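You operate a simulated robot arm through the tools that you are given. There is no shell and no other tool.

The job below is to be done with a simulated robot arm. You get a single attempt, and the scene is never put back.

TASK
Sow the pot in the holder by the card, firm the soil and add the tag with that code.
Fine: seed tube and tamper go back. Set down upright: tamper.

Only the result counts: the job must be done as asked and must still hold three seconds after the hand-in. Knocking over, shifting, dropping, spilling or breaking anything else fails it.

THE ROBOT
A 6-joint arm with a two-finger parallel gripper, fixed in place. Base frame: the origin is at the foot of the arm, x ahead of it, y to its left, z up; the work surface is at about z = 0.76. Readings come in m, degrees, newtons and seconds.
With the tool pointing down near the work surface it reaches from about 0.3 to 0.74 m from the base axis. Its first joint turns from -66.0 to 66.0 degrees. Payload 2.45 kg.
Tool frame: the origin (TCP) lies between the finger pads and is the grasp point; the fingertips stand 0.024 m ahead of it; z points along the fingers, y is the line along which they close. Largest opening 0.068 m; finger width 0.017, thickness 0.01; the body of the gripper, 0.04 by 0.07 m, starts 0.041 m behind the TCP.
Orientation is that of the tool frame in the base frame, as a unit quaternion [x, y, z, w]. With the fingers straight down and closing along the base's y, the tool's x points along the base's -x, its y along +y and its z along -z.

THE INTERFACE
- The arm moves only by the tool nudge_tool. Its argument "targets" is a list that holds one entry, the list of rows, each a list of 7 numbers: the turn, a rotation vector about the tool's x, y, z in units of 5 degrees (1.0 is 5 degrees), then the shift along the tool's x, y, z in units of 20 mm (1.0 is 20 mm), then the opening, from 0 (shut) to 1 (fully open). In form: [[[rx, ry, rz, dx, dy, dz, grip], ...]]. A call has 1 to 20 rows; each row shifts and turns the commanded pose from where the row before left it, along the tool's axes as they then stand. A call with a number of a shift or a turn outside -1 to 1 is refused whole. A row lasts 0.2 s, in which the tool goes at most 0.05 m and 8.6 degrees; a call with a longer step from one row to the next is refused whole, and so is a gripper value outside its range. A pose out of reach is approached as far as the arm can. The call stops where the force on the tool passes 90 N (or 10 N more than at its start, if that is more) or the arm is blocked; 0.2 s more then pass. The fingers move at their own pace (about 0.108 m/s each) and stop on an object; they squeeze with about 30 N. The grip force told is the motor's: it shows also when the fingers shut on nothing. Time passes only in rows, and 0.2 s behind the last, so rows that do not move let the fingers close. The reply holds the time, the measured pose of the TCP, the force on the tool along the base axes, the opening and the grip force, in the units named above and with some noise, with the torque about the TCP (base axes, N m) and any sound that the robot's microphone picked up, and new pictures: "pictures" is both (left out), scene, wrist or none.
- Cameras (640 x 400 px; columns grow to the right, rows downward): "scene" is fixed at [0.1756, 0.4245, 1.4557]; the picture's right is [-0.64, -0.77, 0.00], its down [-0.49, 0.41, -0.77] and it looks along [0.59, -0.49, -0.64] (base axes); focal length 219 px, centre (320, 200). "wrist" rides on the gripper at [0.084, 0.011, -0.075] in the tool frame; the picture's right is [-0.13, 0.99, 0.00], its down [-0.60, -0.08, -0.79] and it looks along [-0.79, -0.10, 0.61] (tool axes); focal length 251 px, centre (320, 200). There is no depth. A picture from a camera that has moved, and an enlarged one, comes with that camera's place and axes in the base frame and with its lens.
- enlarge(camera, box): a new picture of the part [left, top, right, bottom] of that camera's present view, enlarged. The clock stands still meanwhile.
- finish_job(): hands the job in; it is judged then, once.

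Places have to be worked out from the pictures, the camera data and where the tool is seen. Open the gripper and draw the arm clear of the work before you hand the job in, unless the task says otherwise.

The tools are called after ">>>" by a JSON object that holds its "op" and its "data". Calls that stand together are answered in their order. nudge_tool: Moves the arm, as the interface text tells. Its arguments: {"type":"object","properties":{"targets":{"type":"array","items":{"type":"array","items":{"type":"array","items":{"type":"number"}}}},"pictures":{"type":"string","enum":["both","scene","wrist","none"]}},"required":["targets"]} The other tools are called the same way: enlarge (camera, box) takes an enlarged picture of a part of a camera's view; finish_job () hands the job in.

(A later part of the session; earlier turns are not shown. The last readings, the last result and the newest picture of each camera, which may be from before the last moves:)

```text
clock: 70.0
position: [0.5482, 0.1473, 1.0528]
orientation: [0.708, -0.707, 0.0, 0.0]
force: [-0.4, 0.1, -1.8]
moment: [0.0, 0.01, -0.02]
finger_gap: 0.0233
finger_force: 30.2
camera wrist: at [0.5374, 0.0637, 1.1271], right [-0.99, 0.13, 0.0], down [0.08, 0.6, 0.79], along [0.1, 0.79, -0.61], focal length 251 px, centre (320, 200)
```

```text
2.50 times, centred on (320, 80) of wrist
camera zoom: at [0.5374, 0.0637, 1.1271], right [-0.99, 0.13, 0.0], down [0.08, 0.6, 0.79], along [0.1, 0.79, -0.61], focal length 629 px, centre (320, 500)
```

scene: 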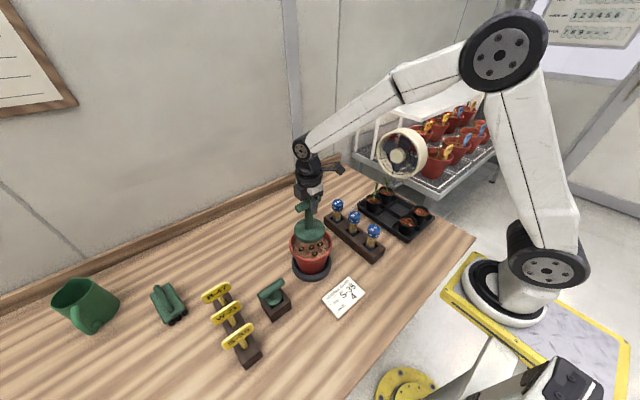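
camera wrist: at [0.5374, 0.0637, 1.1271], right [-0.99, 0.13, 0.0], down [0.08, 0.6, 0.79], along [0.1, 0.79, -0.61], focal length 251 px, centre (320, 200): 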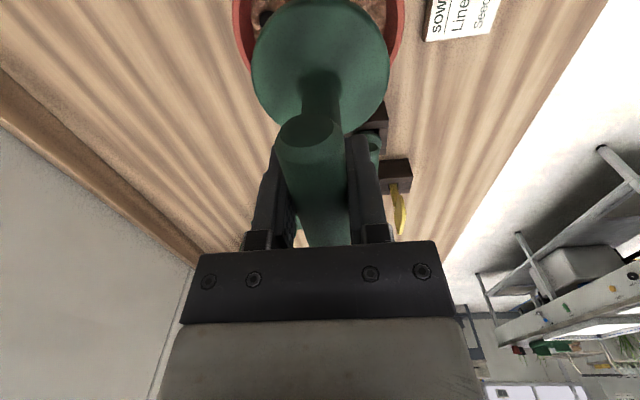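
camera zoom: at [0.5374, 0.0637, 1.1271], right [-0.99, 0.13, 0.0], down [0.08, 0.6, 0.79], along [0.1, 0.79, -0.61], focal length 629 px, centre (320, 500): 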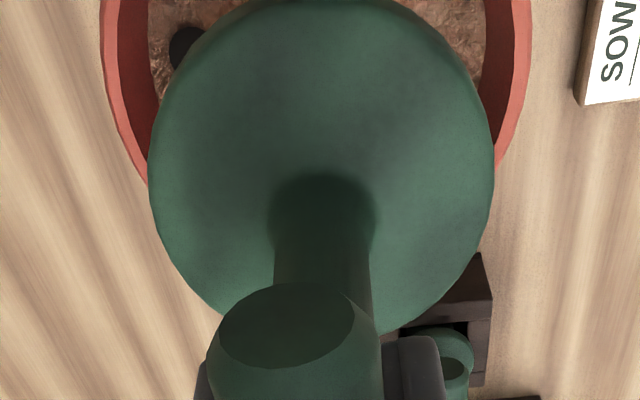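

The disc is well centred over the pot. I lower 40 mm to just above the rim and check clearance.

>>> {"op": "nudge_tool", "data": {"targets": [[[0, 0, 0, 0, -0.04, 0.5, 0], [0, 0, 0, 0, 0, 0.5, 0], [0, 0, 0, 0, 0, 0.5, 0], [0, 0, 0, 0, 0, 0.5, 0]]], "pictures": "both"}}

>>> {"op": "enlarge", "data": {"camera": "scene", "box": [270, 200, 350, 290]}}

>>> {"op": "enlarge", "data": {"camera": "wrist", "box": [220, 0, 420, 160]}}

```text
clock: 71.0
position: [0.5475, 0.1474, 1.0106]
orientation: [0.707, -0.707, 0.001, -0.001]
force: [-0.4, -0.3, -2.1]
moment: [0.02, -0.01, -0.01]
finger_gap: 0.0232
finger_force: 30.2
camera wrist: at [0.5376, 0.0636, 1.0865], right [-0.99, 0.13, 0.0], down [0.08, 0.6, 0.79], along [0.1, 0.79, -0.61], focal length 251 px, centre (320, 200)
```

scene: 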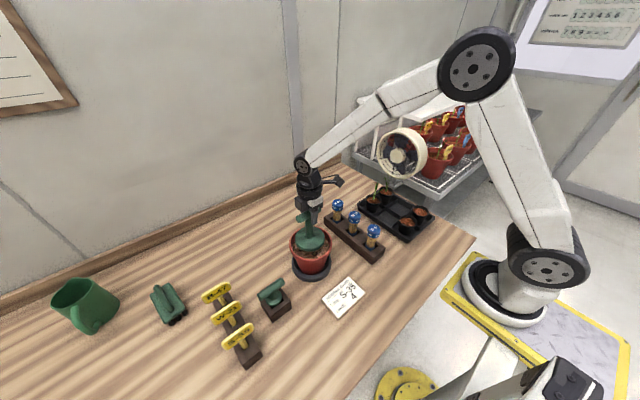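
wrist: 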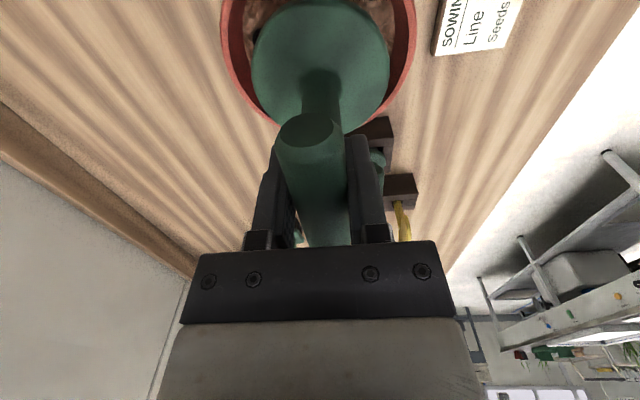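

```text
4.44 times, centred on (310, 245) of scene
camera zoom: at [0.1756, 0.4245, 1.4557], right [-0.64, -0.77, 0.0], down [-0.49, 0.41, -0.77], along [0.59, -0.49, -0.64], focal length 973 px, centre (364, 0)
```

zoom: 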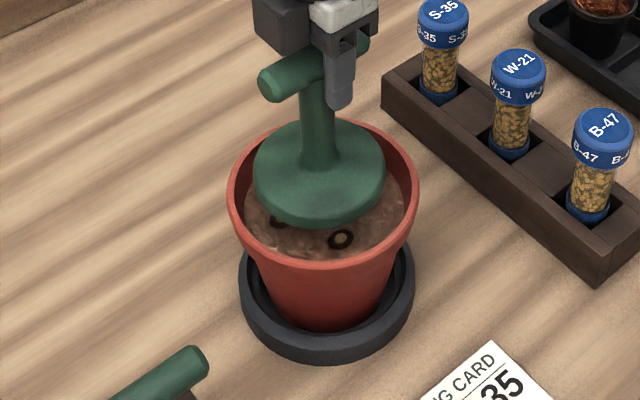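

```text
2.50 times, centred on (320, 80) of wrist
camera zoom: at [0.5376, 0.0636, 1.0865], right [-0.99, 0.13, 0.0], down [0.08, 0.6, 0.79], along [0.1, 0.79, -0.61], focal length 629 px, centre (320, 500)
```

zoom: 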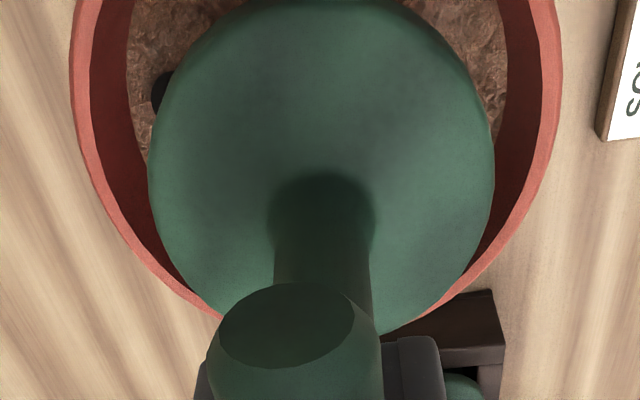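

Clearance all round is visible; I apply a small centring shift (+1.5 mm x, −3 mm y) and lower into the pot to about 10 mm above the soil.

>>> {"op": "nudge_tool", "data": {"targets": [[[0, 0, 0, 0.15, -0.075, 0, 0], [0, 0, 0, 0, 0, 0.5, 0], [0, 0, 0, 0, 0, 0.5, 0], [0, 0, 0, 0, 0, 0.5, 0]]], "pictures": "both"}}

>>> {"op": "enlarge", "data": {"camera": "scene", "box": [270, 200, 350, 290]}}

```text
clock: 72.0
position: [0.5526, 0.1461, 0.9809]
orientation: [-0.707, 0.707, 0.0, 0.001]
force: [-0.2, 0.2, -1.4]
moment: [0.0, -0.03, 0.01]
finger_gap: 0.0232
finger_force: 29.7
camera wrist: at [0.5407, 0.0607, 1.0568], right [-0.99, 0.13, 0.0], down [0.08, 0.6, 0.79], along [0.1, 0.79, -0.61], focal length 251 px, centre (320, 200)
```

scene: 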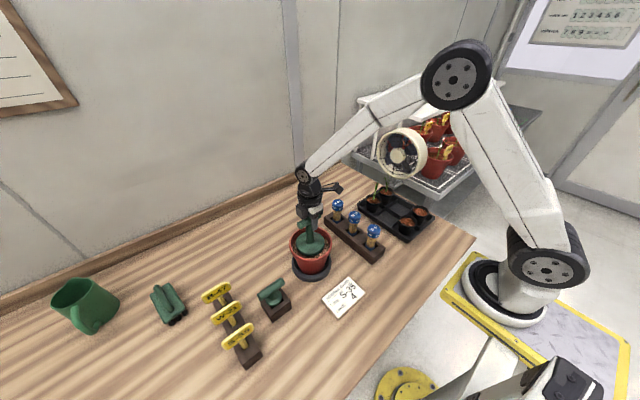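
wrist: 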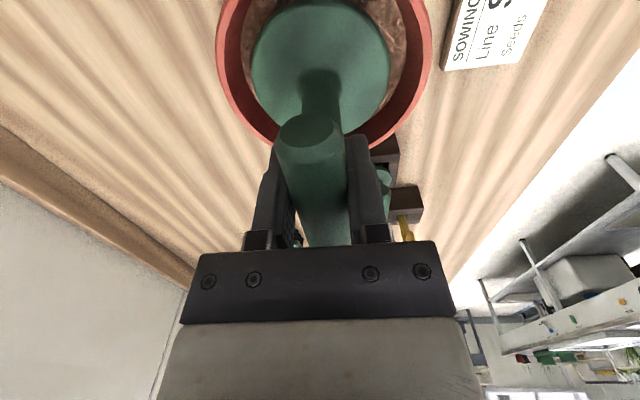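

```text
4.44 times, centred on (310, 245) of scene
camera zoom: at [0.1756, 0.4245, 1.4557], right [-0.64, -0.77, 0.0], down [-0.49, 0.41, -0.77], along [0.59, -0.49, -0.64], focal length 973 px, centre (364, 0)
```

zoom: 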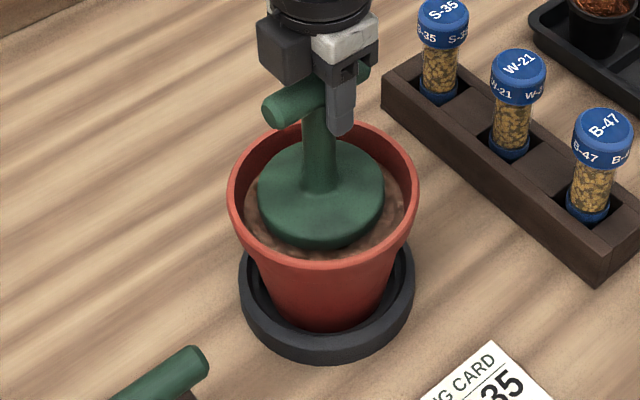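

Good clearance around the disc. I lower in 2 mm and then 1 mm steps to meet the soil, watching the force.

>>> {"op": "nudge_tool", "data": {"targets": [[[0, 0, 0, 0, 0.06, 0.1, 0], [0, 0, 0, 0, 0, 0.1, 0], [0, 0, 0, 0, 0, 0.1, 0], [0, 0, 0, 0, 0, 0.1, 0], [0, 0, 0, 0, 0, 0.05, 0], [0, 0, 0, 0, 0, 0.05, 0], [0, 0, 0, 0, 0, 0.05, 0]]], "pictures": "none"}}

```text
clock: 73.6
position: [0.5512, 0.1443, 0.9734]
orientation: [0.707, -0.707, 0.001, -0.004]
force: [-1.9, -1.9, 25.0]
moment: [0.04, 0.09, 0.04]
finger_gap: 0.0235
finger_force: 29.7
```

Contact with 25 N. I press a little more and hold for about a second.

>>> {"op": "nudge_tool", "data": {"targets": [[[0, 0, 0, 0, 0, 0.05, 0], [0, 0, 0, 0, 0, 0.05, 0], [0, 0, 0, 0, 0, 0, 0], [0, 0, 0, 0, 0, 0, 0], [0, 0, 0, 0, 0, 0, 0], [0, 0, 0, 0, 0, 0, 0]]], "pictures": "scene"}}

>>> {"op": "enlarge", "data": {"camera": "scene", "box": [270, 200, 350, 290]}}

```text
clock: 75.0
position: [0.5502, 0.1454, 0.9711]
orientation: [-0.707, 0.707, -0.002, 0.003]
force: [1.0, 2.3, 26.8]
moment: [0.07, 0.01, -0.03]
finger_gap: 0.0236
finger_force: 29.5
```

scene: 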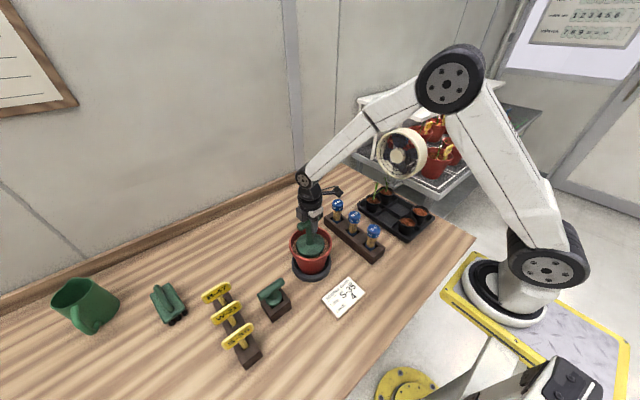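

```text
4.44 times, centred on (310, 245) of scene
camera zoom: at [0.1751, 0.4244, 1.4557], right [-0.64, -0.77, 0.0], down [-0.49, 0.41, -0.77], along [0.59, -0.49, -0.64], focal length 973 px, centre (364, 0)
```

zoom: 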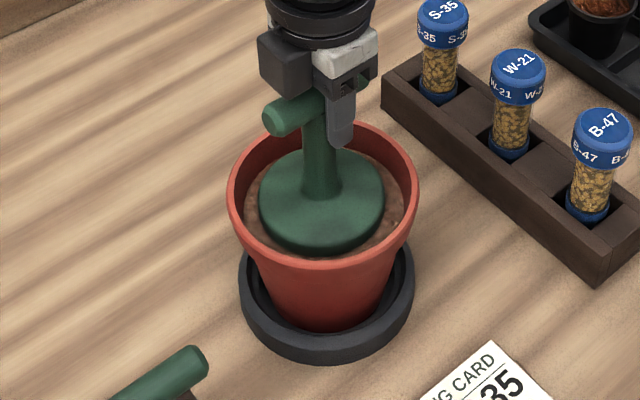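

Held at ~27 N. I lift the tamper clear of the pot and check the soil.

>>> {"op": "nudge_tool", "data": {"targets": [[[0, 0, 0, 0, 0, -0.25, 0], [0, 0, 0, 0, 0, -0.5, 0], [0, 0, 0, 0, 0, -0.5, 0], [0, 0, 0, 0, 0, -0.5, 0], [0, 0, 0, 0, 0, -1, 0], [0, 0, 0, 0, 0, -1, 0], [0, 0, 0, 0, 0, -1, 0], [0, 0, 0, 0, 0, 0, 0]]], "pictures": "both"}}

>>> {"op": "enlarge", "data": {"camera": "scene", "box": [270, 180, 350, 280]}}

```text
clock: 76.8
position: [0.5506, 0.145, 1.0631]
orientation: [0.707, -0.707, 0.001, -0.001]
force: [-0.6, -0.3, -1.1]
moment: [-0.02, 0.02, 0.0]
finger_gap: 0.0233
finger_force: 30.0
camera wrist: at [0.5396, 0.061, 1.1378], right [-0.99, 0.13, 0.0], down [0.08, 0.6, 0.79], along [0.1, 0.79, -0.61], focal length 251 px, centre (320, 200)
```

scene: 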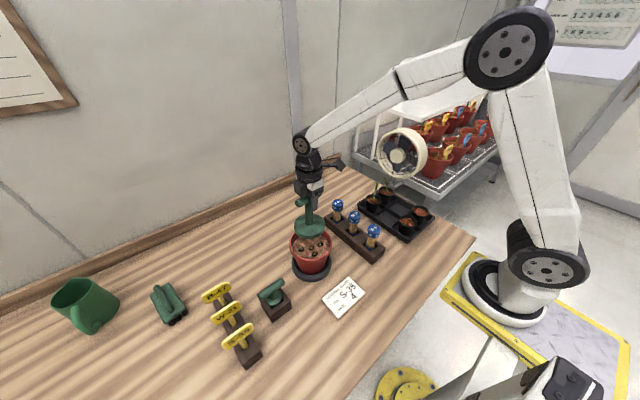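
wrist: 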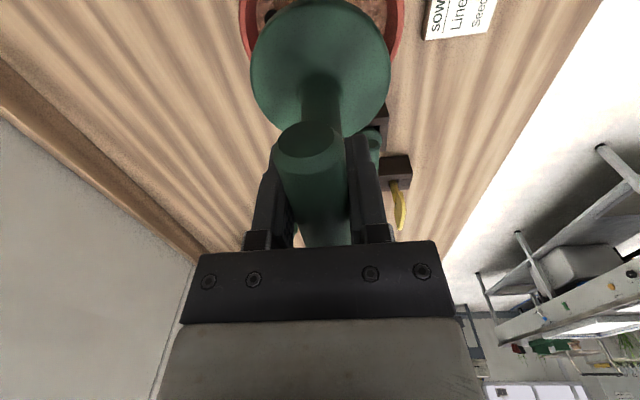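

```text
4.00 times, centred on (310, 230) of scene
camera zoom: at [0.1756, 0.4245, 1.4557], right [-0.64, -0.77, 0.0], down [-0.49, 0.41, -0.77], along [0.59, -0.49, -0.64], focal length 876 px, centre (360, 80)
```

zoom: 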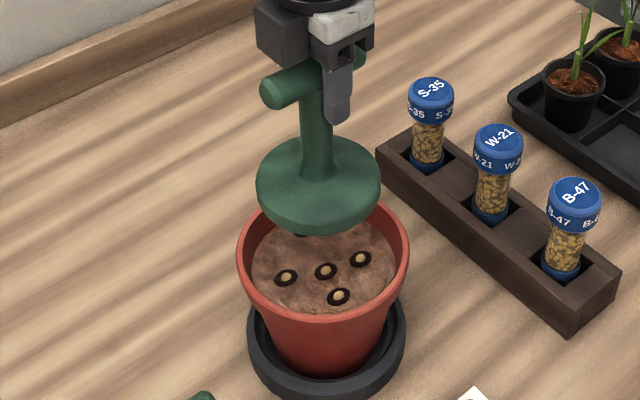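

The seeds' holes still show; I zoom in to compare the soil surface with before.

>>> {"op": "enlarge", "data": {"camera": "scene", "box": [288, 225, 332, 265]}}

```text
10.00 times, centred on (310, 245) of scene
camera zoom: at [0.1756, 0.4245, 1.4557], right [-0.64, -0.77, 0.0], down [-0.49, 0.41, -0.77], along [0.59, -0.49, -0.64], focal length 2189 px, centre (420, -250)
```

zoom: 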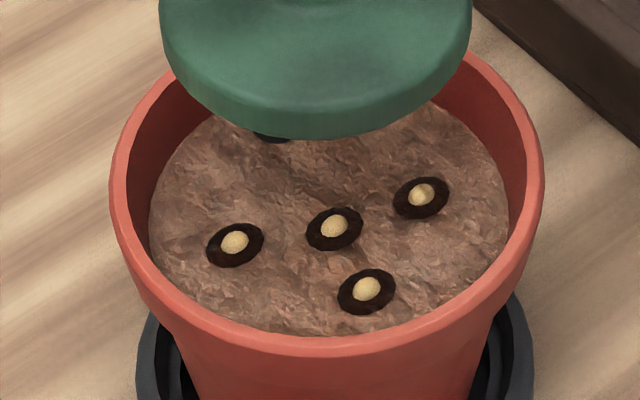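

The soil looks unchanged, and the bar slid a few mm in the fingers, limiting the push to ~27 N. I'll set the tamper down on the soil, regrip lower with the palm against the bar, and press harder. First I lower it onto the soil again.

>>> {"op": "nudge_tool", "data": {"targets": [[[0, 0, 0, 0, 0, 1, 0], [0, 0, 0, 0, 0, 1, 0], [0, 0, 0, 0, 0, 1, 0], [0, 0, 0, 0, 0, 0.75, 0], [0, 0, 0, 0, 0, 0.25, 0], [0, 0, 0, 0, 0, 0.1, 0], [0, 0, 0, 0, 0, 0.1, 0], [0, 0, 0, 0, 0, 0.1, 0], [0, 0, 0, 0, 0, 0.05, 0], [0, 0, 0, 0, 0, 0.05, 0]]], "pictures": "none"}}

```text
clock: 79.0
position: [0.55, 0.1461, 0.9758]
orientation: [-0.707, 0.707, -0.001, 0.001]
force: [1.0, 0.3, -1.5]
moment: [0.01, 0.01, 0.0]
finger_gap: 0.0234
finger_force: 30.2
```

>>> {"op": "nudge_tool", "data": {"targets": [[[0, 0, 0, 0, 0, 0.05, 0], [0, 0, 0, 0, 0, 0.05, 0], [0, 0, 0, 0, 0, 0.05, 0], [0, 0, 0, 0, 0, 0.05, 0]]], "pictures": "none"}}

```text
clock: 80.0
position: [0.5503, 0.1467, 0.9721]
orientation: [-0.707, 0.707, -0.001, 0.0]
force: [0.3, -0.6, -1.6]
moment: [0.0, -0.02, -0.01]
finger_gap: 0.0232
finger_force: 29.7
```

>>> {"op": "nudge_tool", "data": {"targets": [[[0, 0, 0, 0, 0, 0.05, 0], [0, 0, 0, 0, 0, 0.05, 0]]], "pictures": "none"}}

```text
clock: 80.6
position: [0.5499, 0.1454, 0.9701]
orientation: [-0.707, 0.708, -0.001, 0.002]
force: [-0.8, -1.4, 3.4]
moment: [-0.12, 0.27, 0.07]
finger_gap: 0.0237
finger_force: 30.0
```

The disc rests on the soil (force sign changed). I open the fingers moderately and check that the tamper stands by itself.

>>> {"op": "nudge_tool", "data": {"targets": [[[0, 0, 0, 0, 0, 0, 0.45], [0, 0, 0, 0, 0, 0, 0.7], [0, 0, 0, 0, 0, 0, 0.8], [0, 0, 0, 0, 0, 0, 0.8]]], "pictures": "both"}}

>>> {"op": "enlarge", "data": {"camera": "scene", "box": [270, 190, 350, 290]}}

```text
clock: 81.6
position: [0.5496, 0.1449, 0.9701]
orientation: [-0.707, 0.707, -0.002, 0.001]
force: [0.0, -0.2, 0.1]
moment: [0.01, 0.01, 0.02]
finger_gap: 0.0544
finger_force: 0.1
camera wrist: at [0.5394, 0.0612, 1.045], right [-0.99, 0.13, 0.0], down [0.08, 0.6, 0.79], along [0.1, 0.79, -0.61], focal length 251 px, centre (320, 200)
```

scene: 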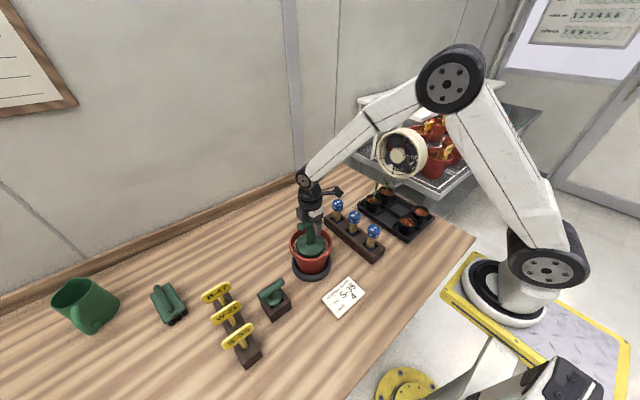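
wrist: 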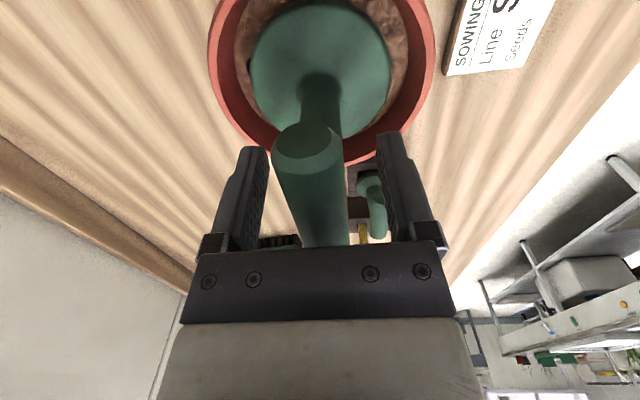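

```text
4.00 times, centred on (310, 240) of scene
camera zoom: at [0.1756, 0.4245, 1.4557], right [-0.64, -0.77, 0.0], down [-0.49, 0.41, -0.77], along [0.59, -0.49, -0.64], focal length 876 px, centre (360, 40)
```

zoom: 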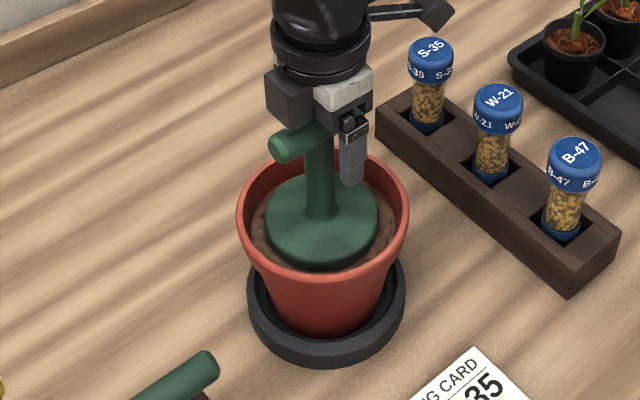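

The tamper stands steady. I lower the open hand 18 mm so the palm approaches the bar top.

>>> {"op": "nudge_tool", "data": {"targets": [[[0, 0, 0, 0, 0, 0.3, 0.8], [0, 0, 0, 0, 0, 0.3, 0.8], [0, 0, 0, 0, 0, 0.2, 0.8], [0, 0, 0, 0, 0, 0.1, 0.8]]], "pictures": "wrist"}}

```text
clock: 82.6
position: [0.5507, 0.1448, 0.9532]
orientation: [-0.707, 0.707, -0.001, 0.003]
force: [-2.7, -0.1, 6.5]
moment: [0.07, -0.11, 0.03]
finger_gap: 0.0543
finger_force: 0.1
camera wrist: at [0.5398, 0.061, 1.0278], right [-0.99, 0.13, 0.0], down [0.08, 0.6, 0.79], along [0.1, 0.79, -0.61], focal length 251 px, centre (320, 200)
```

wrist: 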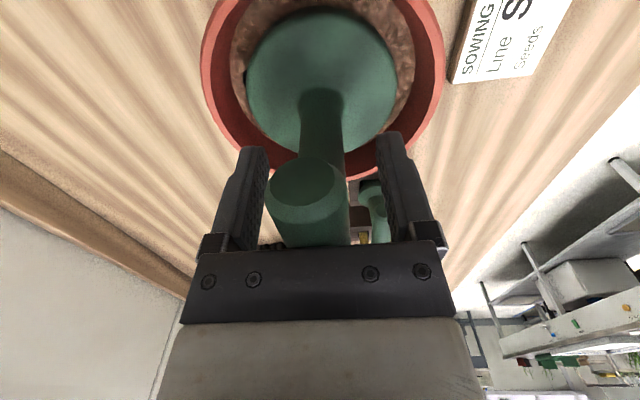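

The palm touches the bar (6.5 N). I close the fingers here.

>>> {"op": "nudge_tool", "data": {"targets": [[[0, 0, 0, 0, 0, 0, 0.4], [0, 0, 0, 0, 0, 0, 0], [0, 0, 0, 0, 0, 0, 0]]], "pictures": "none"}}

```text
clock: 83.4
position: [0.5507, 0.1449, 0.9524]
orientation: [0.708, -0.707, 0.0, -0.001]
force: [0.7, 1.4, 11.0]
moment: [0.17, 0.15, -0.02]
finger_gap: 0.0229
finger_force: 29.8
```

Gripped. Now I press in 1 mm steps toward about 40 N.

>>> {"op": "nudge_tool", "data": {"targets": [[[0, 0, 0, 0, 0, 0.05, 0], [0, 0, 0, 0, 0, 0.05, 0], [0, 0, 0, 0, 0, 0.05, 0], [0, 0, 0, 0, 0, 0.05, 0], [0, 0, 0, 0, 0, 0, 0], [0, 0, 0, 0, 0, 0, 0]]], "pictures": "scene"}}

>>> {"op": "enlarge", "data": {"camera": "scene", "box": [280, 210, 340, 280]}}

```text
clock: 84.8
position: [0.5512, 0.1454, 0.9529]
orientation: [0.708, -0.706, 0.004, -0.005]
force: [-9.9, -4.5, 55.5]
moment: [0.13, 1.01, 0.14]
finger_gap: 0.0233
finger_force: 30.2
```

scene: 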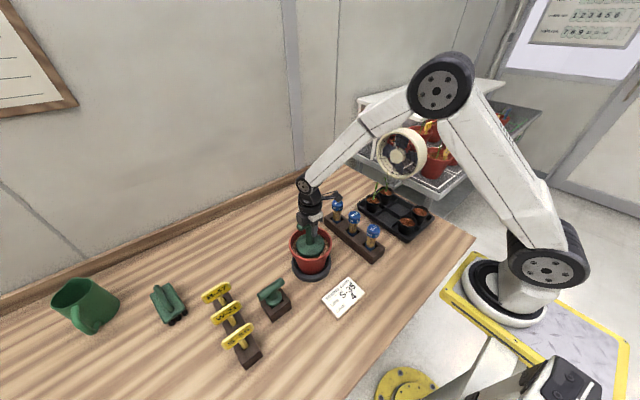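

```text
5.71 times, centred on (310, 245) of scene
camera zoom: at [0.1743, 0.4241, 1.456], right [-0.64, -0.77, 0.0], down [-0.49, 0.41, -0.77], along [0.59, -0.49, -0.64], focal length 1251 px, centre (377, -57)
```

zoom: 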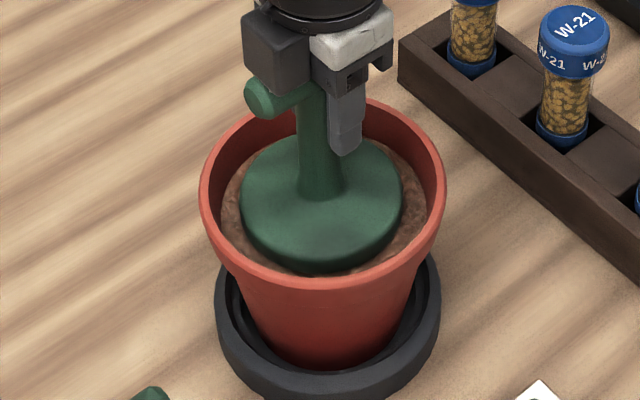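

It reached 55 N and held. I ease off and lift the tamper to see the soil.

>>> {"op": "nudge_tool", "data": {"targets": [[[0, 0, 0, 0, 0, -0.1, 0], [0, 0, 0, 0, 0, -0.1, 0], [0, 0, 0, 0, 0, -0.25, 0], [0, 0, 0, 0, 0, -0.5, 0], [0, 0, 0, 0, 0, -0.5, 0], [0, 0, 0, 0, 0, -1, 0], [0, 0, 0, 0, 0, -1, 0], [0, 0, 0, 0, 0, -1, 0], [0, 0, 0, 0, 0, 0, 0]]], "pictures": "both"}}

>>> {"op": "enlarge", "data": {"camera": "scene", "box": [288, 225, 332, 265]}}

```text
clock: 86.8
position: [0.5508, 0.1463, 1.0379]
orientation: [-0.707, 0.707, 0.0, 0.0]
force: [0.0, -0.9, -2.3]
moment: [0.0, 0.0, 0.02]
finger_gap: 0.023
finger_force: 30.0
camera wrist: at [0.5397, 0.0618, 1.112], right [-0.99, 0.13, 0.0], down [0.08, 0.6, 0.79], along [0.1, 0.79, -0.61], focal length 251 px, centre (320, 200)
```

scene: 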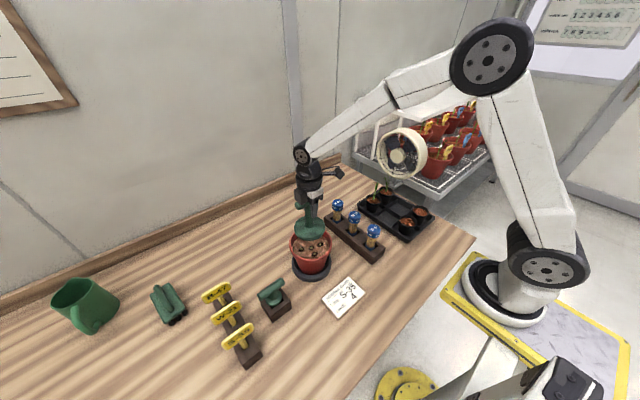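
wrist: 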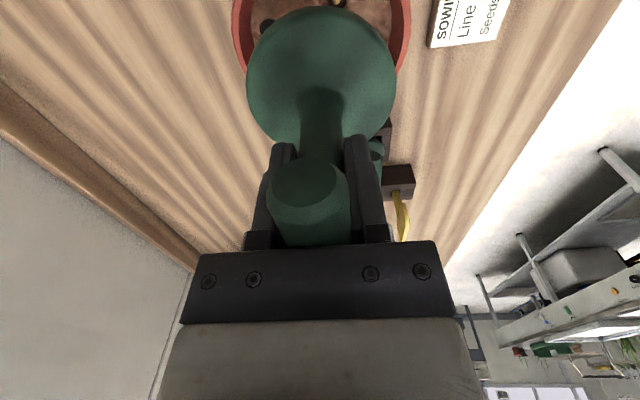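

```text
10.00 times, centred on (310, 245) of scene
camera zoom: at [0.1756, 0.4245, 1.4557], right [-0.64, -0.77, 0.0], down [-0.49, 0.41, -0.77], along [0.59, -0.49, -0.64], focal length 2189 px, centre (420, -250)
```

zoom: 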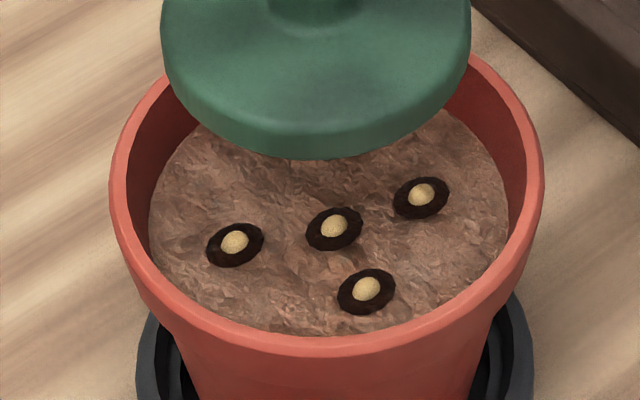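

No visible change in the soil, but the press was real: 25 N for over a second, then 55 N, with the disc flat and covering all four seeds. As insurance I do one longer moderate press; first lowering back onto the soil.

>>> {"op": "nudge_tool", "data": {"targets": [[[0, 0, 0, 0, 0, 1, 0], [0, 0, 0, 0, 0, 1, 0], [0, 0, 0, 0, 0, 1, 0], [0, 0, 0, 0, 0, 0.75, 0], [0, 0, 0, 0, 0, 0.15, 0], [0, 0, 0, 0, 0, 0.1, 0], [0, 0, 0, 0, 0, 0.1, 0], [0, 0, 0, 0, 0, 0.05, 0], [0, 0, 0, 0, 0, 0.05, 0], [0, 0, 0, 0, 0, 0.05, 0]]], "pictures": "none"}}

```text
clock: 89.0
position: [0.5507, 0.1461, 0.9532]
orientation: [0.707, -0.707, 0.002, -0.003]
force: [-0.6, -1.6, 10.8]
moment: [0.33, 0.38, 0.08]
finger_gap: 0.0231
finger_force: 29.5
```

Contact at 11 N. I press about 3 mm further and hold for two seconds.

>>> {"op": "nudge_tool", "data": {"targets": [[[0, 0, 0, 0, 0, 0.05, 0], [0, 0, 0, 0, 0, 0.05, 0], [0, 0, 0, 0, 0, 0.05, 0], [0, 0, 0, 0, 0, 0, 0], [0, 0, 0, 0, 0, 0, 0], [0, 0, 0, 0, 0, 0, 0], [0, 0, 0, 0, 0, 0, 0], [0, 0, 0, 0, 0, 0, 0], [0, 0, 0, 0, 0, 0, 0], [0, 0, 0, 0, 0, 0, 0], [0, 0, 0, 0, 0, 0, 0], [0, 0, 0, 0, 0, 0, 0], [0, 0, 0, 0, 0, 0, 0]]], "pictures": "scene"}}

```text
clock: 91.8
position: [0.5516, 0.1462, 0.9529]
orientation: [0.707, -0.707, 0.002, -0.005]
force: [-4.5, -9.0, 48.4]
moment: [0.26, 0.79, 0.13]
finger_gap: 0.0231
finger_force: 30.0
```

scene: 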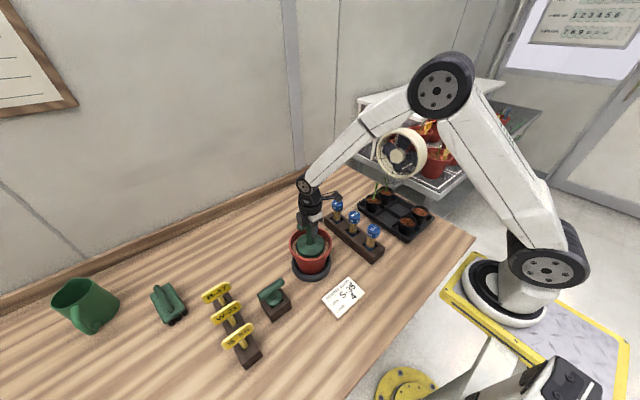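

Held at ~48 N for two seconds. I ease off and lift out, then look.

>>> {"op": "nudge_tool", "data": {"targets": [[[0, 0, 0, 0, 0, -0.1, 0], [0, 0, 0, 0, 0, -0.1, 0], [0, 0, 0, 0, 0, -0.25, 0], [0, 0, 0, 0, 0, -0.5, 0], [0, 0, 0, 0, 0, -0.5, 0], [0, 0, 0, 0, 0, -1, 0], [0, 0, 0, 0, 0, -1, 0], [0, 0, 0, 0, 0, -1, 0], [0, 0, 0, 0, 0, -1, 0], [0, 0, 0, -0.5, 0, -0.5, 0], [0, 0, 0, -1, 0, 0, 0], [0, 0, 0, -1, 0, 0, 0], [0, 0, 0, 0, 0, 0, 0]]], "pictures": "both"}}

>>> {"op": "enlarge", "data": {"camera": "scene", "box": [285, 220, 335, 265]}}

```text
clock: 94.6
position: [0.5488, 0.197, 1.0694]
orientation: [0.707, -0.707, 0.001, -0.001]
force: [-0.3, -0.7, -0.8]
moment: [0.0, -0.03, 0.0]
finger_gap: 0.0233
finger_force: 29.8
camera wrist: at [0.5378, 0.1122, 1.1433], right [-0.99, 0.13, 0.0], down [0.08, 0.6, 0.79], along [0.1, 0.79, -0.61], focal length 251 px, centre (320, 200)
```

scene: 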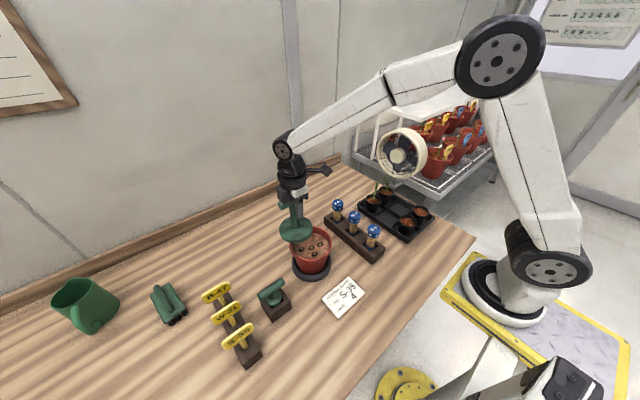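
wrist: 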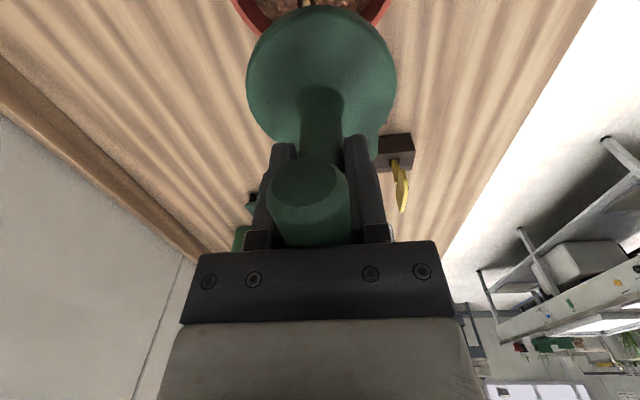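

```text
8.89 times, centred on (310, 242) of scene
camera zoom: at [0.1756, 0.4245, 1.4557], right [-0.64, -0.77, 0.0], down [-0.49, 0.41, -0.77], along [0.59, -0.49, -0.64], focal length 1946 px, centre (409, -178)
```

zoom: 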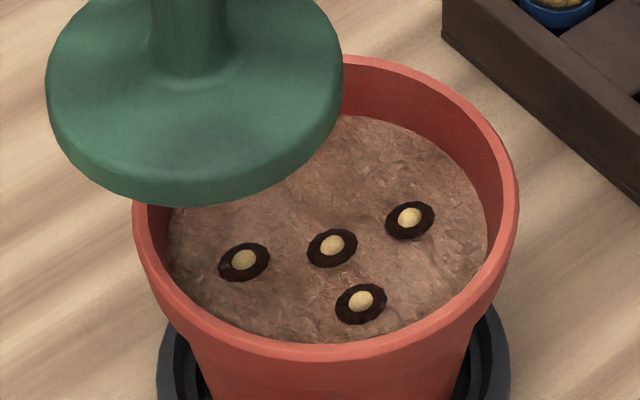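

The soil surface looks smoother with the seeds pressed in. I carry the tamper back over its original spot (0.639, 0.334).

>>> {"op": "nudge_tool", "data": {"targets": [[[0, 0, 0, -0.856, -0.5625, 0, 0], [0, 0, 0, -0.856, -0.5625, 0, 0], [0, 0, 0, -0.856, -0.5625, 0, 0], [0, 0, 0, -0.856, -0.5625, 0, 0], [0, 0, 0, -0.856, -0.5625, 0, 0], [0, 0, 0, -0.856, -0.5625, 0, 0], [0, 0, 0, -0.856, -0.5625, 0, 0], [0, 0, 0, -0.856, -0.5625, 0, 0], [0, 0, 0, 0, 0, 0, 0]]], "pictures": "both"}}

>>> {"op": "enlarge", "data": {"camera": "scene", "box": [285, 215, 335, 265]}}

```text
clock: 96.6
position: [0.6392, 0.3331, 1.0674]
orientation: [-0.707, 0.708, -0.001, 0.0]
force: [-0.4, -0.6, -1.3]
moment: [-0.03, 0.03, 0.0]
finger_gap: 0.0234
finger_force: 30.4
camera wrist: at [0.6286, 0.2485, 1.1424], right [-0.99, 0.13, 0.0], down [0.08, 0.6, 0.79], along [0.1, 0.79, -0.61], focal length 251 px, centre (320, 200)
```

scene: 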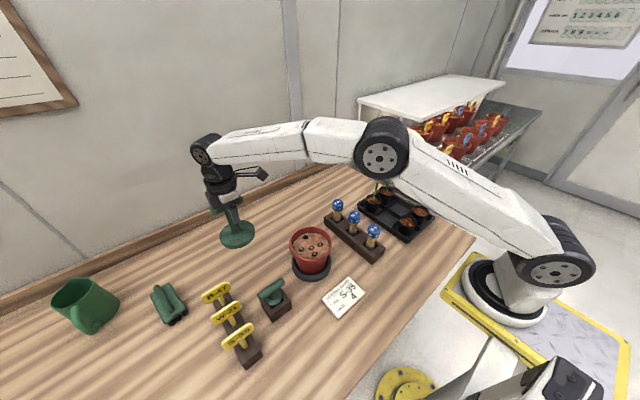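
wrist: 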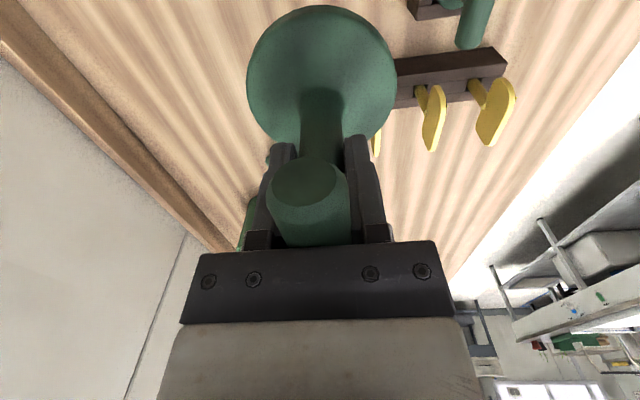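

```text
8.00 times, centred on (310, 240) of scene
camera zoom: at [0.1756, 0.4245, 1.4557], right [-0.64, -0.77, 0.0], down [-0.49, 0.41, -0.77], along [0.59, -0.49, -0.64], focal length 1751 px, centre (400, -120)
```

zoom: 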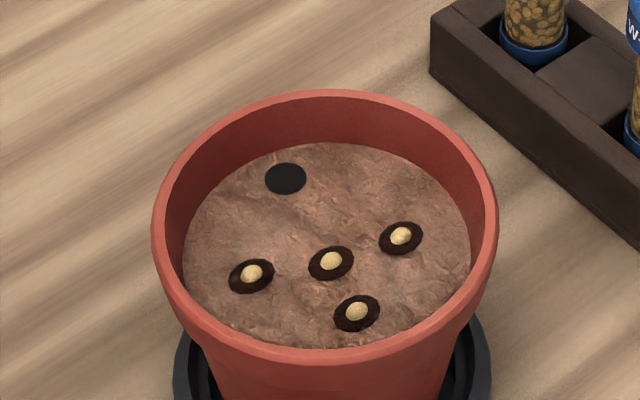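

I zoom closer on the sown holes to see whether pressing changed them.

>>> {"op": "enlarge", "data": {"camera": "scene", "box": [298, 238, 324, 258]}}

```text
16.00 times, centred on (311, 248) of scene
camera zoom: at [0.1756, 0.4245, 1.4557], right [-0.64, -0.77, 0.0], down [-0.49, 0.41, -0.77], along [0.59, -0.49, -0.64], focal length 3503 px, centre (464, -568)
```

zoom: 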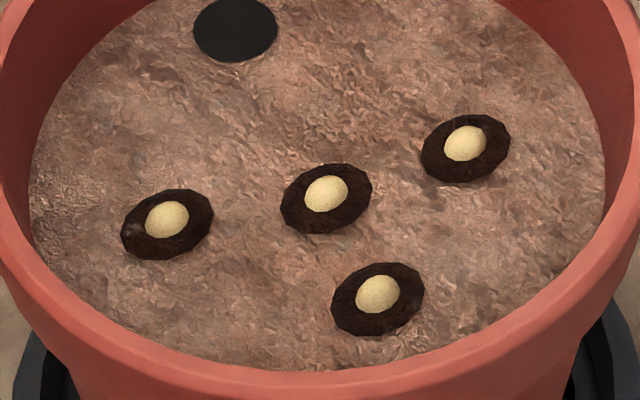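

No visual change, so the scene simply doesn't draw firmness. I lower the tamper back onto its original spot: fast at first, then in small steps to contact.

>>> {"op": "nudge_tool", "data": {"targets": [[[0, 0, 0, 0, 0, 1, 0], [0, 0, 0, 0, 0, 1, 0], [0, 0, 0, 0, 0, 1, 0], [0, 0, 0, 0, 0, 1, 0], [0, 0, 0, 0, 0, 1, 0], [0, 0, 0, 0, 0, 1, 0], [0, 0, 0, 0, 0, 1, 0], [0, 0, 0, 0, 0, 1, 0], [0, 0, 0, 0, 0, 1, 0], [0, 0, 0, 0, 0, 0.75, 0], [0, 0, 0, 0, 0, 0.25, 0], [0, 0, 0, 0, 0, 0.1, 0], [0, 0, 0, 0, 0, 0.1, 0], [0, 0, 0, 0, 0, 0.1, 0], [0, 0, 0, 0, 0, 0.1, 0]]], "pictures": "both"}}

>>> {"op": "enlarge", "data": {"camera": "scene", "box": [200, 220, 300, 320]}}

```text
clock: 99.8
position: [0.6388, 0.3332, 0.8589]
orientation: [0.707, -0.707, 0.0, 0.0]
force: [-0.9, 0.4, -1.1]
moment: [-0.01, 0.0, 0.0]
finger_gap: 0.0232
finger_force: 30.5
camera wrist: at [0.6291, 0.248, 0.9349], right [-0.99, 0.13, 0.0], down [0.08, 0.6, 0.79], along [0.1, 0.79, -0.61], focal length 251 px, centre (320, 200)
```

scene: 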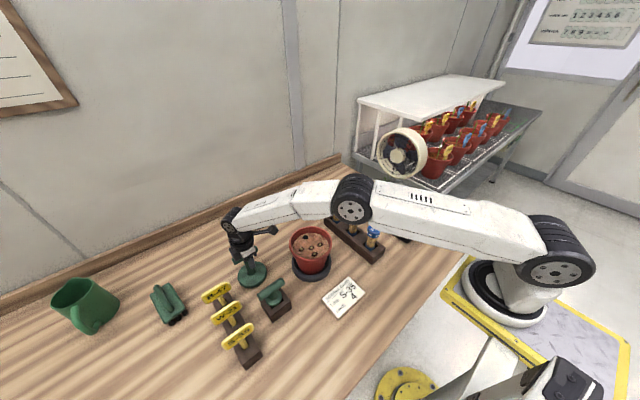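
wrist: 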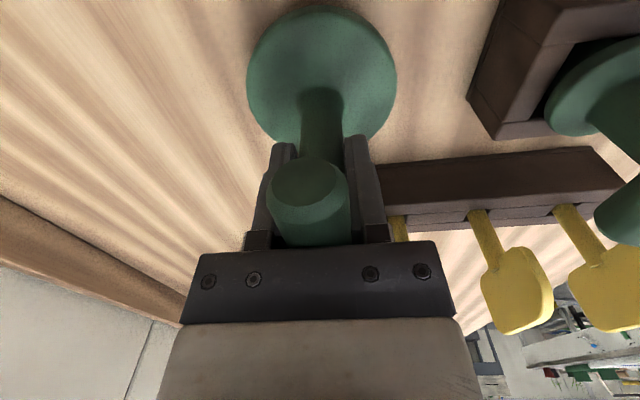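

```text
4.00 times, centred on (250, 270) of scene
camera zoom: at [0.1756, 0.4245, 1.4557], right [-0.64, -0.77, 0.0], down [-0.49, 0.41, -0.77], along [0.59, -0.49, -0.64], focal length 876 px, centre (600, -80)
```

zoom: 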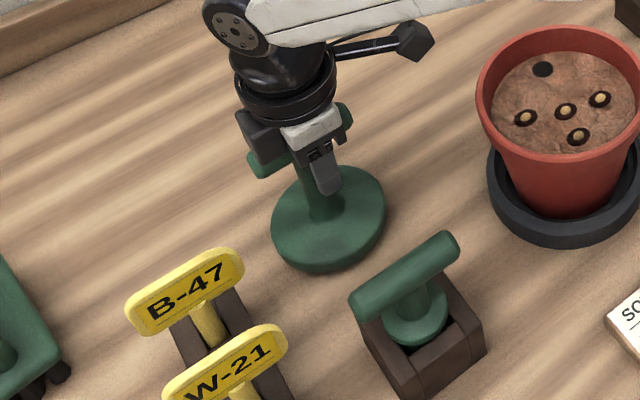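

About 7 mm above the table. I go down in 1 mm steps until contact.

>>> {"op": "nudge_tool", "data": {"targets": [[[0, 0, 0, 0, 0, 0.05, 0], [0, 0, 0, 0, 0, 0.05, 0], [0, 0, 0, 0, 0, 0.05, 0], [0, 0, 0, 0, 0, 0.05, 0], [0, 0, 0, 0, 0, 0.05, 0], [0, 0, 0, 0, 0, 0.05, 0]]], "pictures": "none"}}

```text
clock: 101.2
position: [0.6402, 0.3316, 0.8534]
orientation: [-0.707, 0.707, -0.001, 0.001]
force: [-0.6, 0.8, -1.6]
moment: [-0.02, 0.0, 0.02]
finger_gap: 0.0231
finger_force: 30.2
```

>>> {"op": "nudge_tool", "data": {"targets": [[[0, 0, 0, 0, 0, 0.05, 0], [0, 0, 0, 0, 0, 0.04, 0]]], "pictures": "none"}}

```text
clock: 101.8
position: [0.6397, 0.331, 0.8525]
orientation: [-0.707, 0.707, 0.0, 0.0]
force: [-0.5, 0.3, -2.0]
moment: [0.0, 0.03, 0.01]
finger_gap: 0.0234
finger_force: 30.0
```

>>> {"op": "nudge_tool", "data": {"targets": [[[0, 0, 0, 0, 0, 0.04, 0], [0, 0, 0, 0, 0, 0.04, 0]]], "pictures": "none"}}

```text
clock: 102.4
position: [0.6396, 0.3325, 0.8493]
orientation: [0.707, -0.707, 0.001, -0.001]
force: [-0.3, -0.1, -0.9]
moment: [-0.04, -0.01, 0.0]
finger_gap: 0.0232
finger_force: 30.1
```

>>> {"op": "nudge_tool", "data": {"targets": [[[0, 0, 0, 0, 0, 0.04, 0], [0, 0, 0, 0, 0, 0.04, 0]]], "pictures": "none"}}

```text
clock: 103.0
position: [0.6405, 0.3316, 0.8488]
orientation: [-0.707, 0.707, -0.001, 0.002]
force: [0.0, -0.7, 0.8]
moment: [0.04, 0.04, 0.03]
finger_gap: 0.023
finger_force: 30.4
```

Contact is starting (+0.8 N). I settle it half a millimetre more, then open the fingers gradually.

>>> {"op": "nudge_tool", "data": {"targets": [[[0, 0, 0, 0, 0, 0.025, 0], [0, 0, 0, 0, 0, 0, 0.4], [0, 0, 0, 0, 0, 0, 0.6], [0, 0, 0, 0, 0, 0, 1], [0, 0, 0, 0, 0, 0, 1]]], "pictures": "both"}}

```text
clock: 104.2
position: [0.6403, 0.3316, 0.849]
orientation: [0.707, -0.707, 0.0, -0.001]
force: [1.9, -1.3, 4.8]
moment: [0.06, 0.04, -0.03]
finger_gap: 0.0682
finger_force: 0.0
camera wrist: at [0.6294, 0.2482, 0.9238], right [-0.99, 0.13, 0.0], down [0.08, 0.6, 0.79], along [0.1, 0.79, -0.61], focal length 251 px, centre (320, 200)
```

scene: 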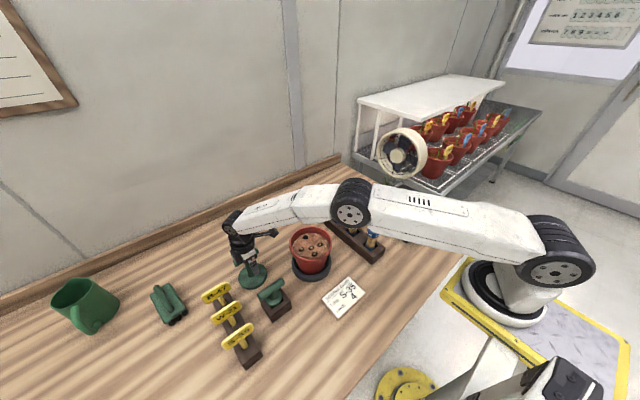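
wrist: 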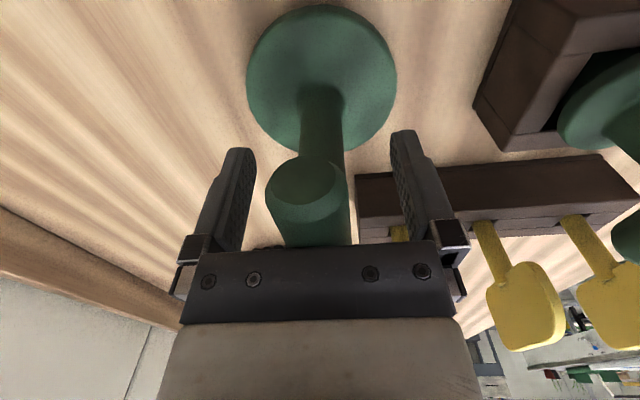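

The tamper is released and upright. I rise straight up clear of it.

>>> {"op": "nudge_tool", "data": {"targets": [[[0, 0, 0, 0, 0, -0.25, 1], [0, 0, 0, 0, 0, -0.5, 1], [0, 0, 0, 0, 0, -1, 1], [0, 0, 0, 0, 0, -1, 1], [0, 0, 0, 0, 0, -1, 1], [0, 0, 0, 0, 0, -1, 1], [0, 0, 0, 0, 0, -1, 1], [0, 0, 0, 0, 0, -1, 1], [0, 0, 0, 0, 0, -1, 1], [0, 0, 0, 0, 0, -1, 1], [0, 0, 0, 0, 0, -1, 1]]], "pictures": "both"}}

>>> {"op": "enlarge", "data": {"camera": "scene", "box": [200, 220, 300, 320]}}

>>> {"op": "enlarge", "data": {"camera": "wrist", "box": [270, 0, 540, 200]}}

```text
clock: 106.6
position: [0.6395, 0.3329, 1.0434]
orientation: [-0.706, 0.708, -0.001, 0.002]
force: [-0.8, 0.4, -0.6]
moment: [0.01, 0.01, 0.02]
finger_gap: 0.0678
finger_force: 0.0
camera wrist: at [0.63, 0.2482, 1.1196], right [-0.99, 0.13, 0.0], down [0.08, 0.6, 0.79], along [0.1, 0.79, -0.61], focal length 251 px, centre (320, 200)
```

scene: 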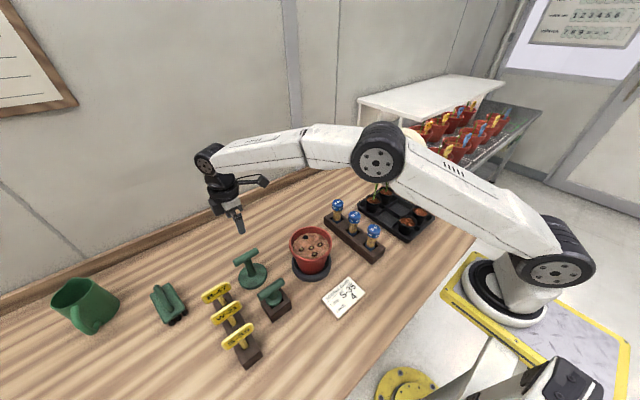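
wrist: 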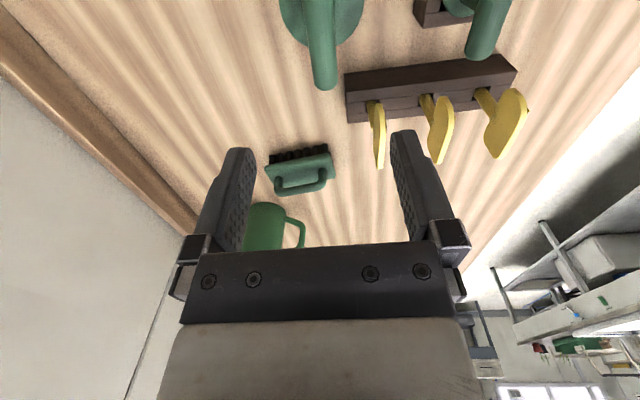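

```text
4.00 times, centred on (250, 270) of scene
camera zoom: at [0.1756, 0.4245, 1.4557], right [-0.64, -0.77, 0.0], down [-0.49, 0.41, -0.77], along [0.59, -0.49, -0.64], focal length 876 px, centre (600, -80)
```

zoom: 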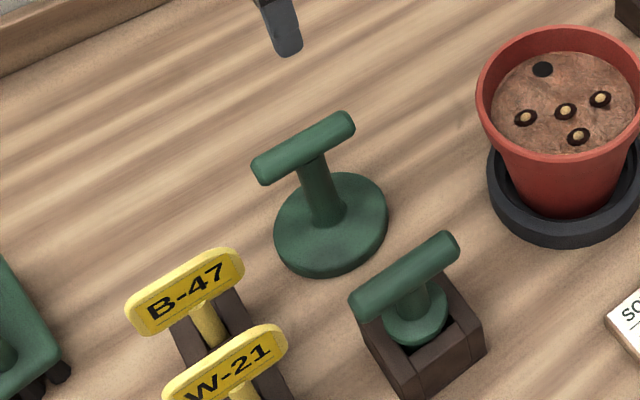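

```text
2.00 times, centred on (405, 100) of wrist
camera zoom: at [0.63, 0.2482, 1.1196], right [-0.99, 0.13, 0.0], down [0.08, 0.6, 0.79], along [0.1, 0.79, -0.61], focal length 503 px, centre (150, 400)
```

zoom: 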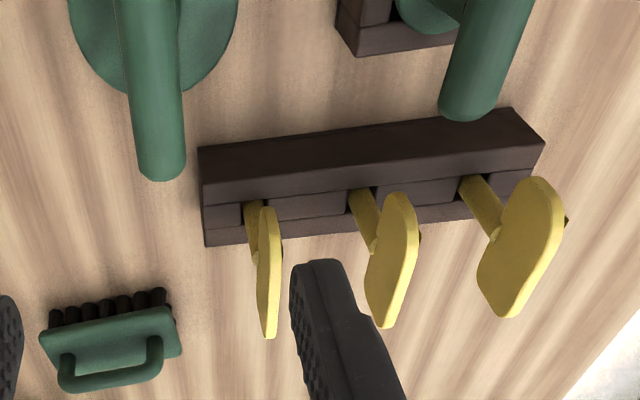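

The tamper is back upright at its spot. Next is the S-35 tag (front of the tag rack, near (0.445, 0.452)); I move to view it from the −y side, edge-on.

>>> {"op": "nudge_tool", "data": {"targets": [[[0, 0, 0, -0.206, 0.944, 0.1, 1], [0, 0, 0, -0.206, 0.944, 0.1, 1], [0, 0, 0, -0.206, 0.944, 0.1, 1], [0, 0, 0, -0.206, 0.944, 0.1, 1], [0, 0, 0, -0.206, 0.944, 0.1, 1], [0, 0, 0, -0.206, 0.944, 0.1, 1], [0, 0, 0, -0.206, 0.944, 0.1, 1], [0, 0, 0, -0.206, 0.944, 0.1, 1], [0, 0, 0, -0.206, 0.944, 0.1, 1], [0, 0, 0, 0, 0, 0, 1]]], "pictures": "both"}}

>>> {"op": "enlarge", "data": {"camera": "wrist", "box": [200, 0, 440, 200]}}

>>> {"op": "enlarge", "data": {"camera": "scene", "box": [195, 280, 275, 370]}}

```text
clock: 108.8
position: [0.4719, 0.369, 1.0242]
orientation: [-0.707, 0.708, -0.001, 0.0]
force: [0.4, -0.6, -0.3]
moment: [0.0, 0.03, 0.01]
finger_gap: 0.0679
finger_force: 0.1
camera wrist: at [0.4604, 0.2847, 1.0992], right [-0.99, 0.13, 0.0], down [0.08, 0.6, 0.79], along [0.1, 0.79, -0.61], focal length 251 px, centre (320, 200)
```

scene: 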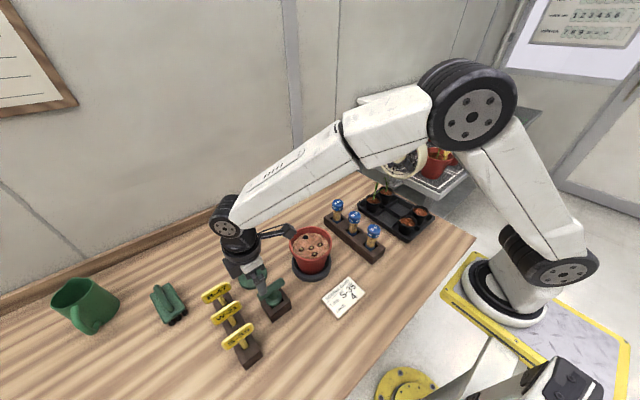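
wrist: 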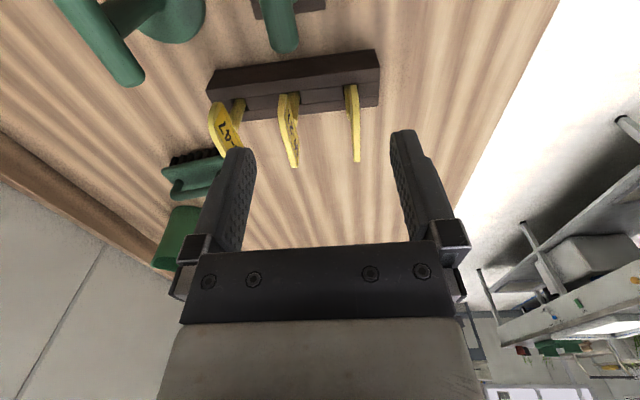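

```text
2.00 times, centred on (320, 100) of wrist
camera zoom: at [0.4604, 0.2847, 1.0992], right [-0.99, 0.13, 0.0], down [0.08, 0.6, 0.79], along [0.1, 0.79, -0.61], focal length 503 px, centre (320, 400)
```

zoom: 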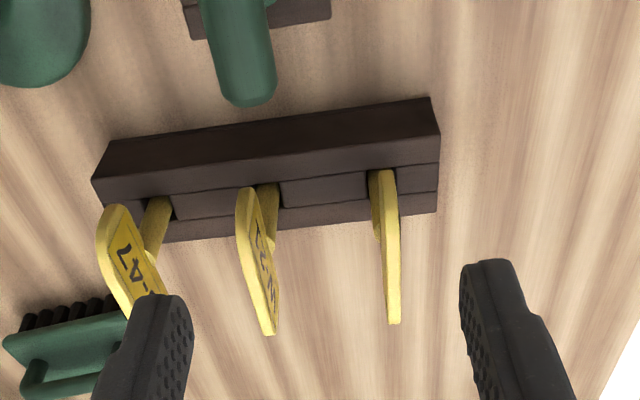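

```text
4.44 times, centred on (235, 325) of scene
camera zoom: at [0.1756, 0.4245, 1.4557], right [-0.64, -0.77, 0.0], down [-0.49, 0.41, -0.77], along [0.59, -0.49, -0.64], focal length 973 px, centre (698, -356)
```

zoom: 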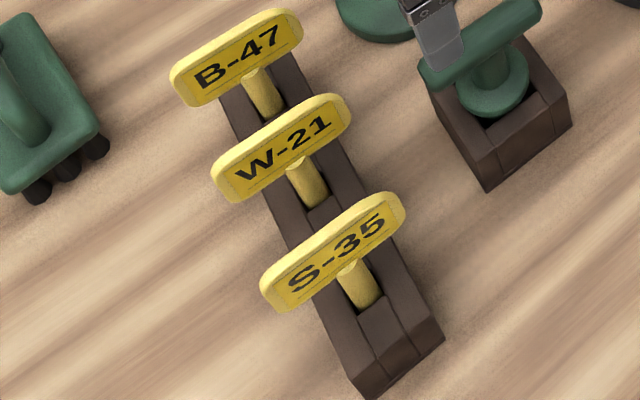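

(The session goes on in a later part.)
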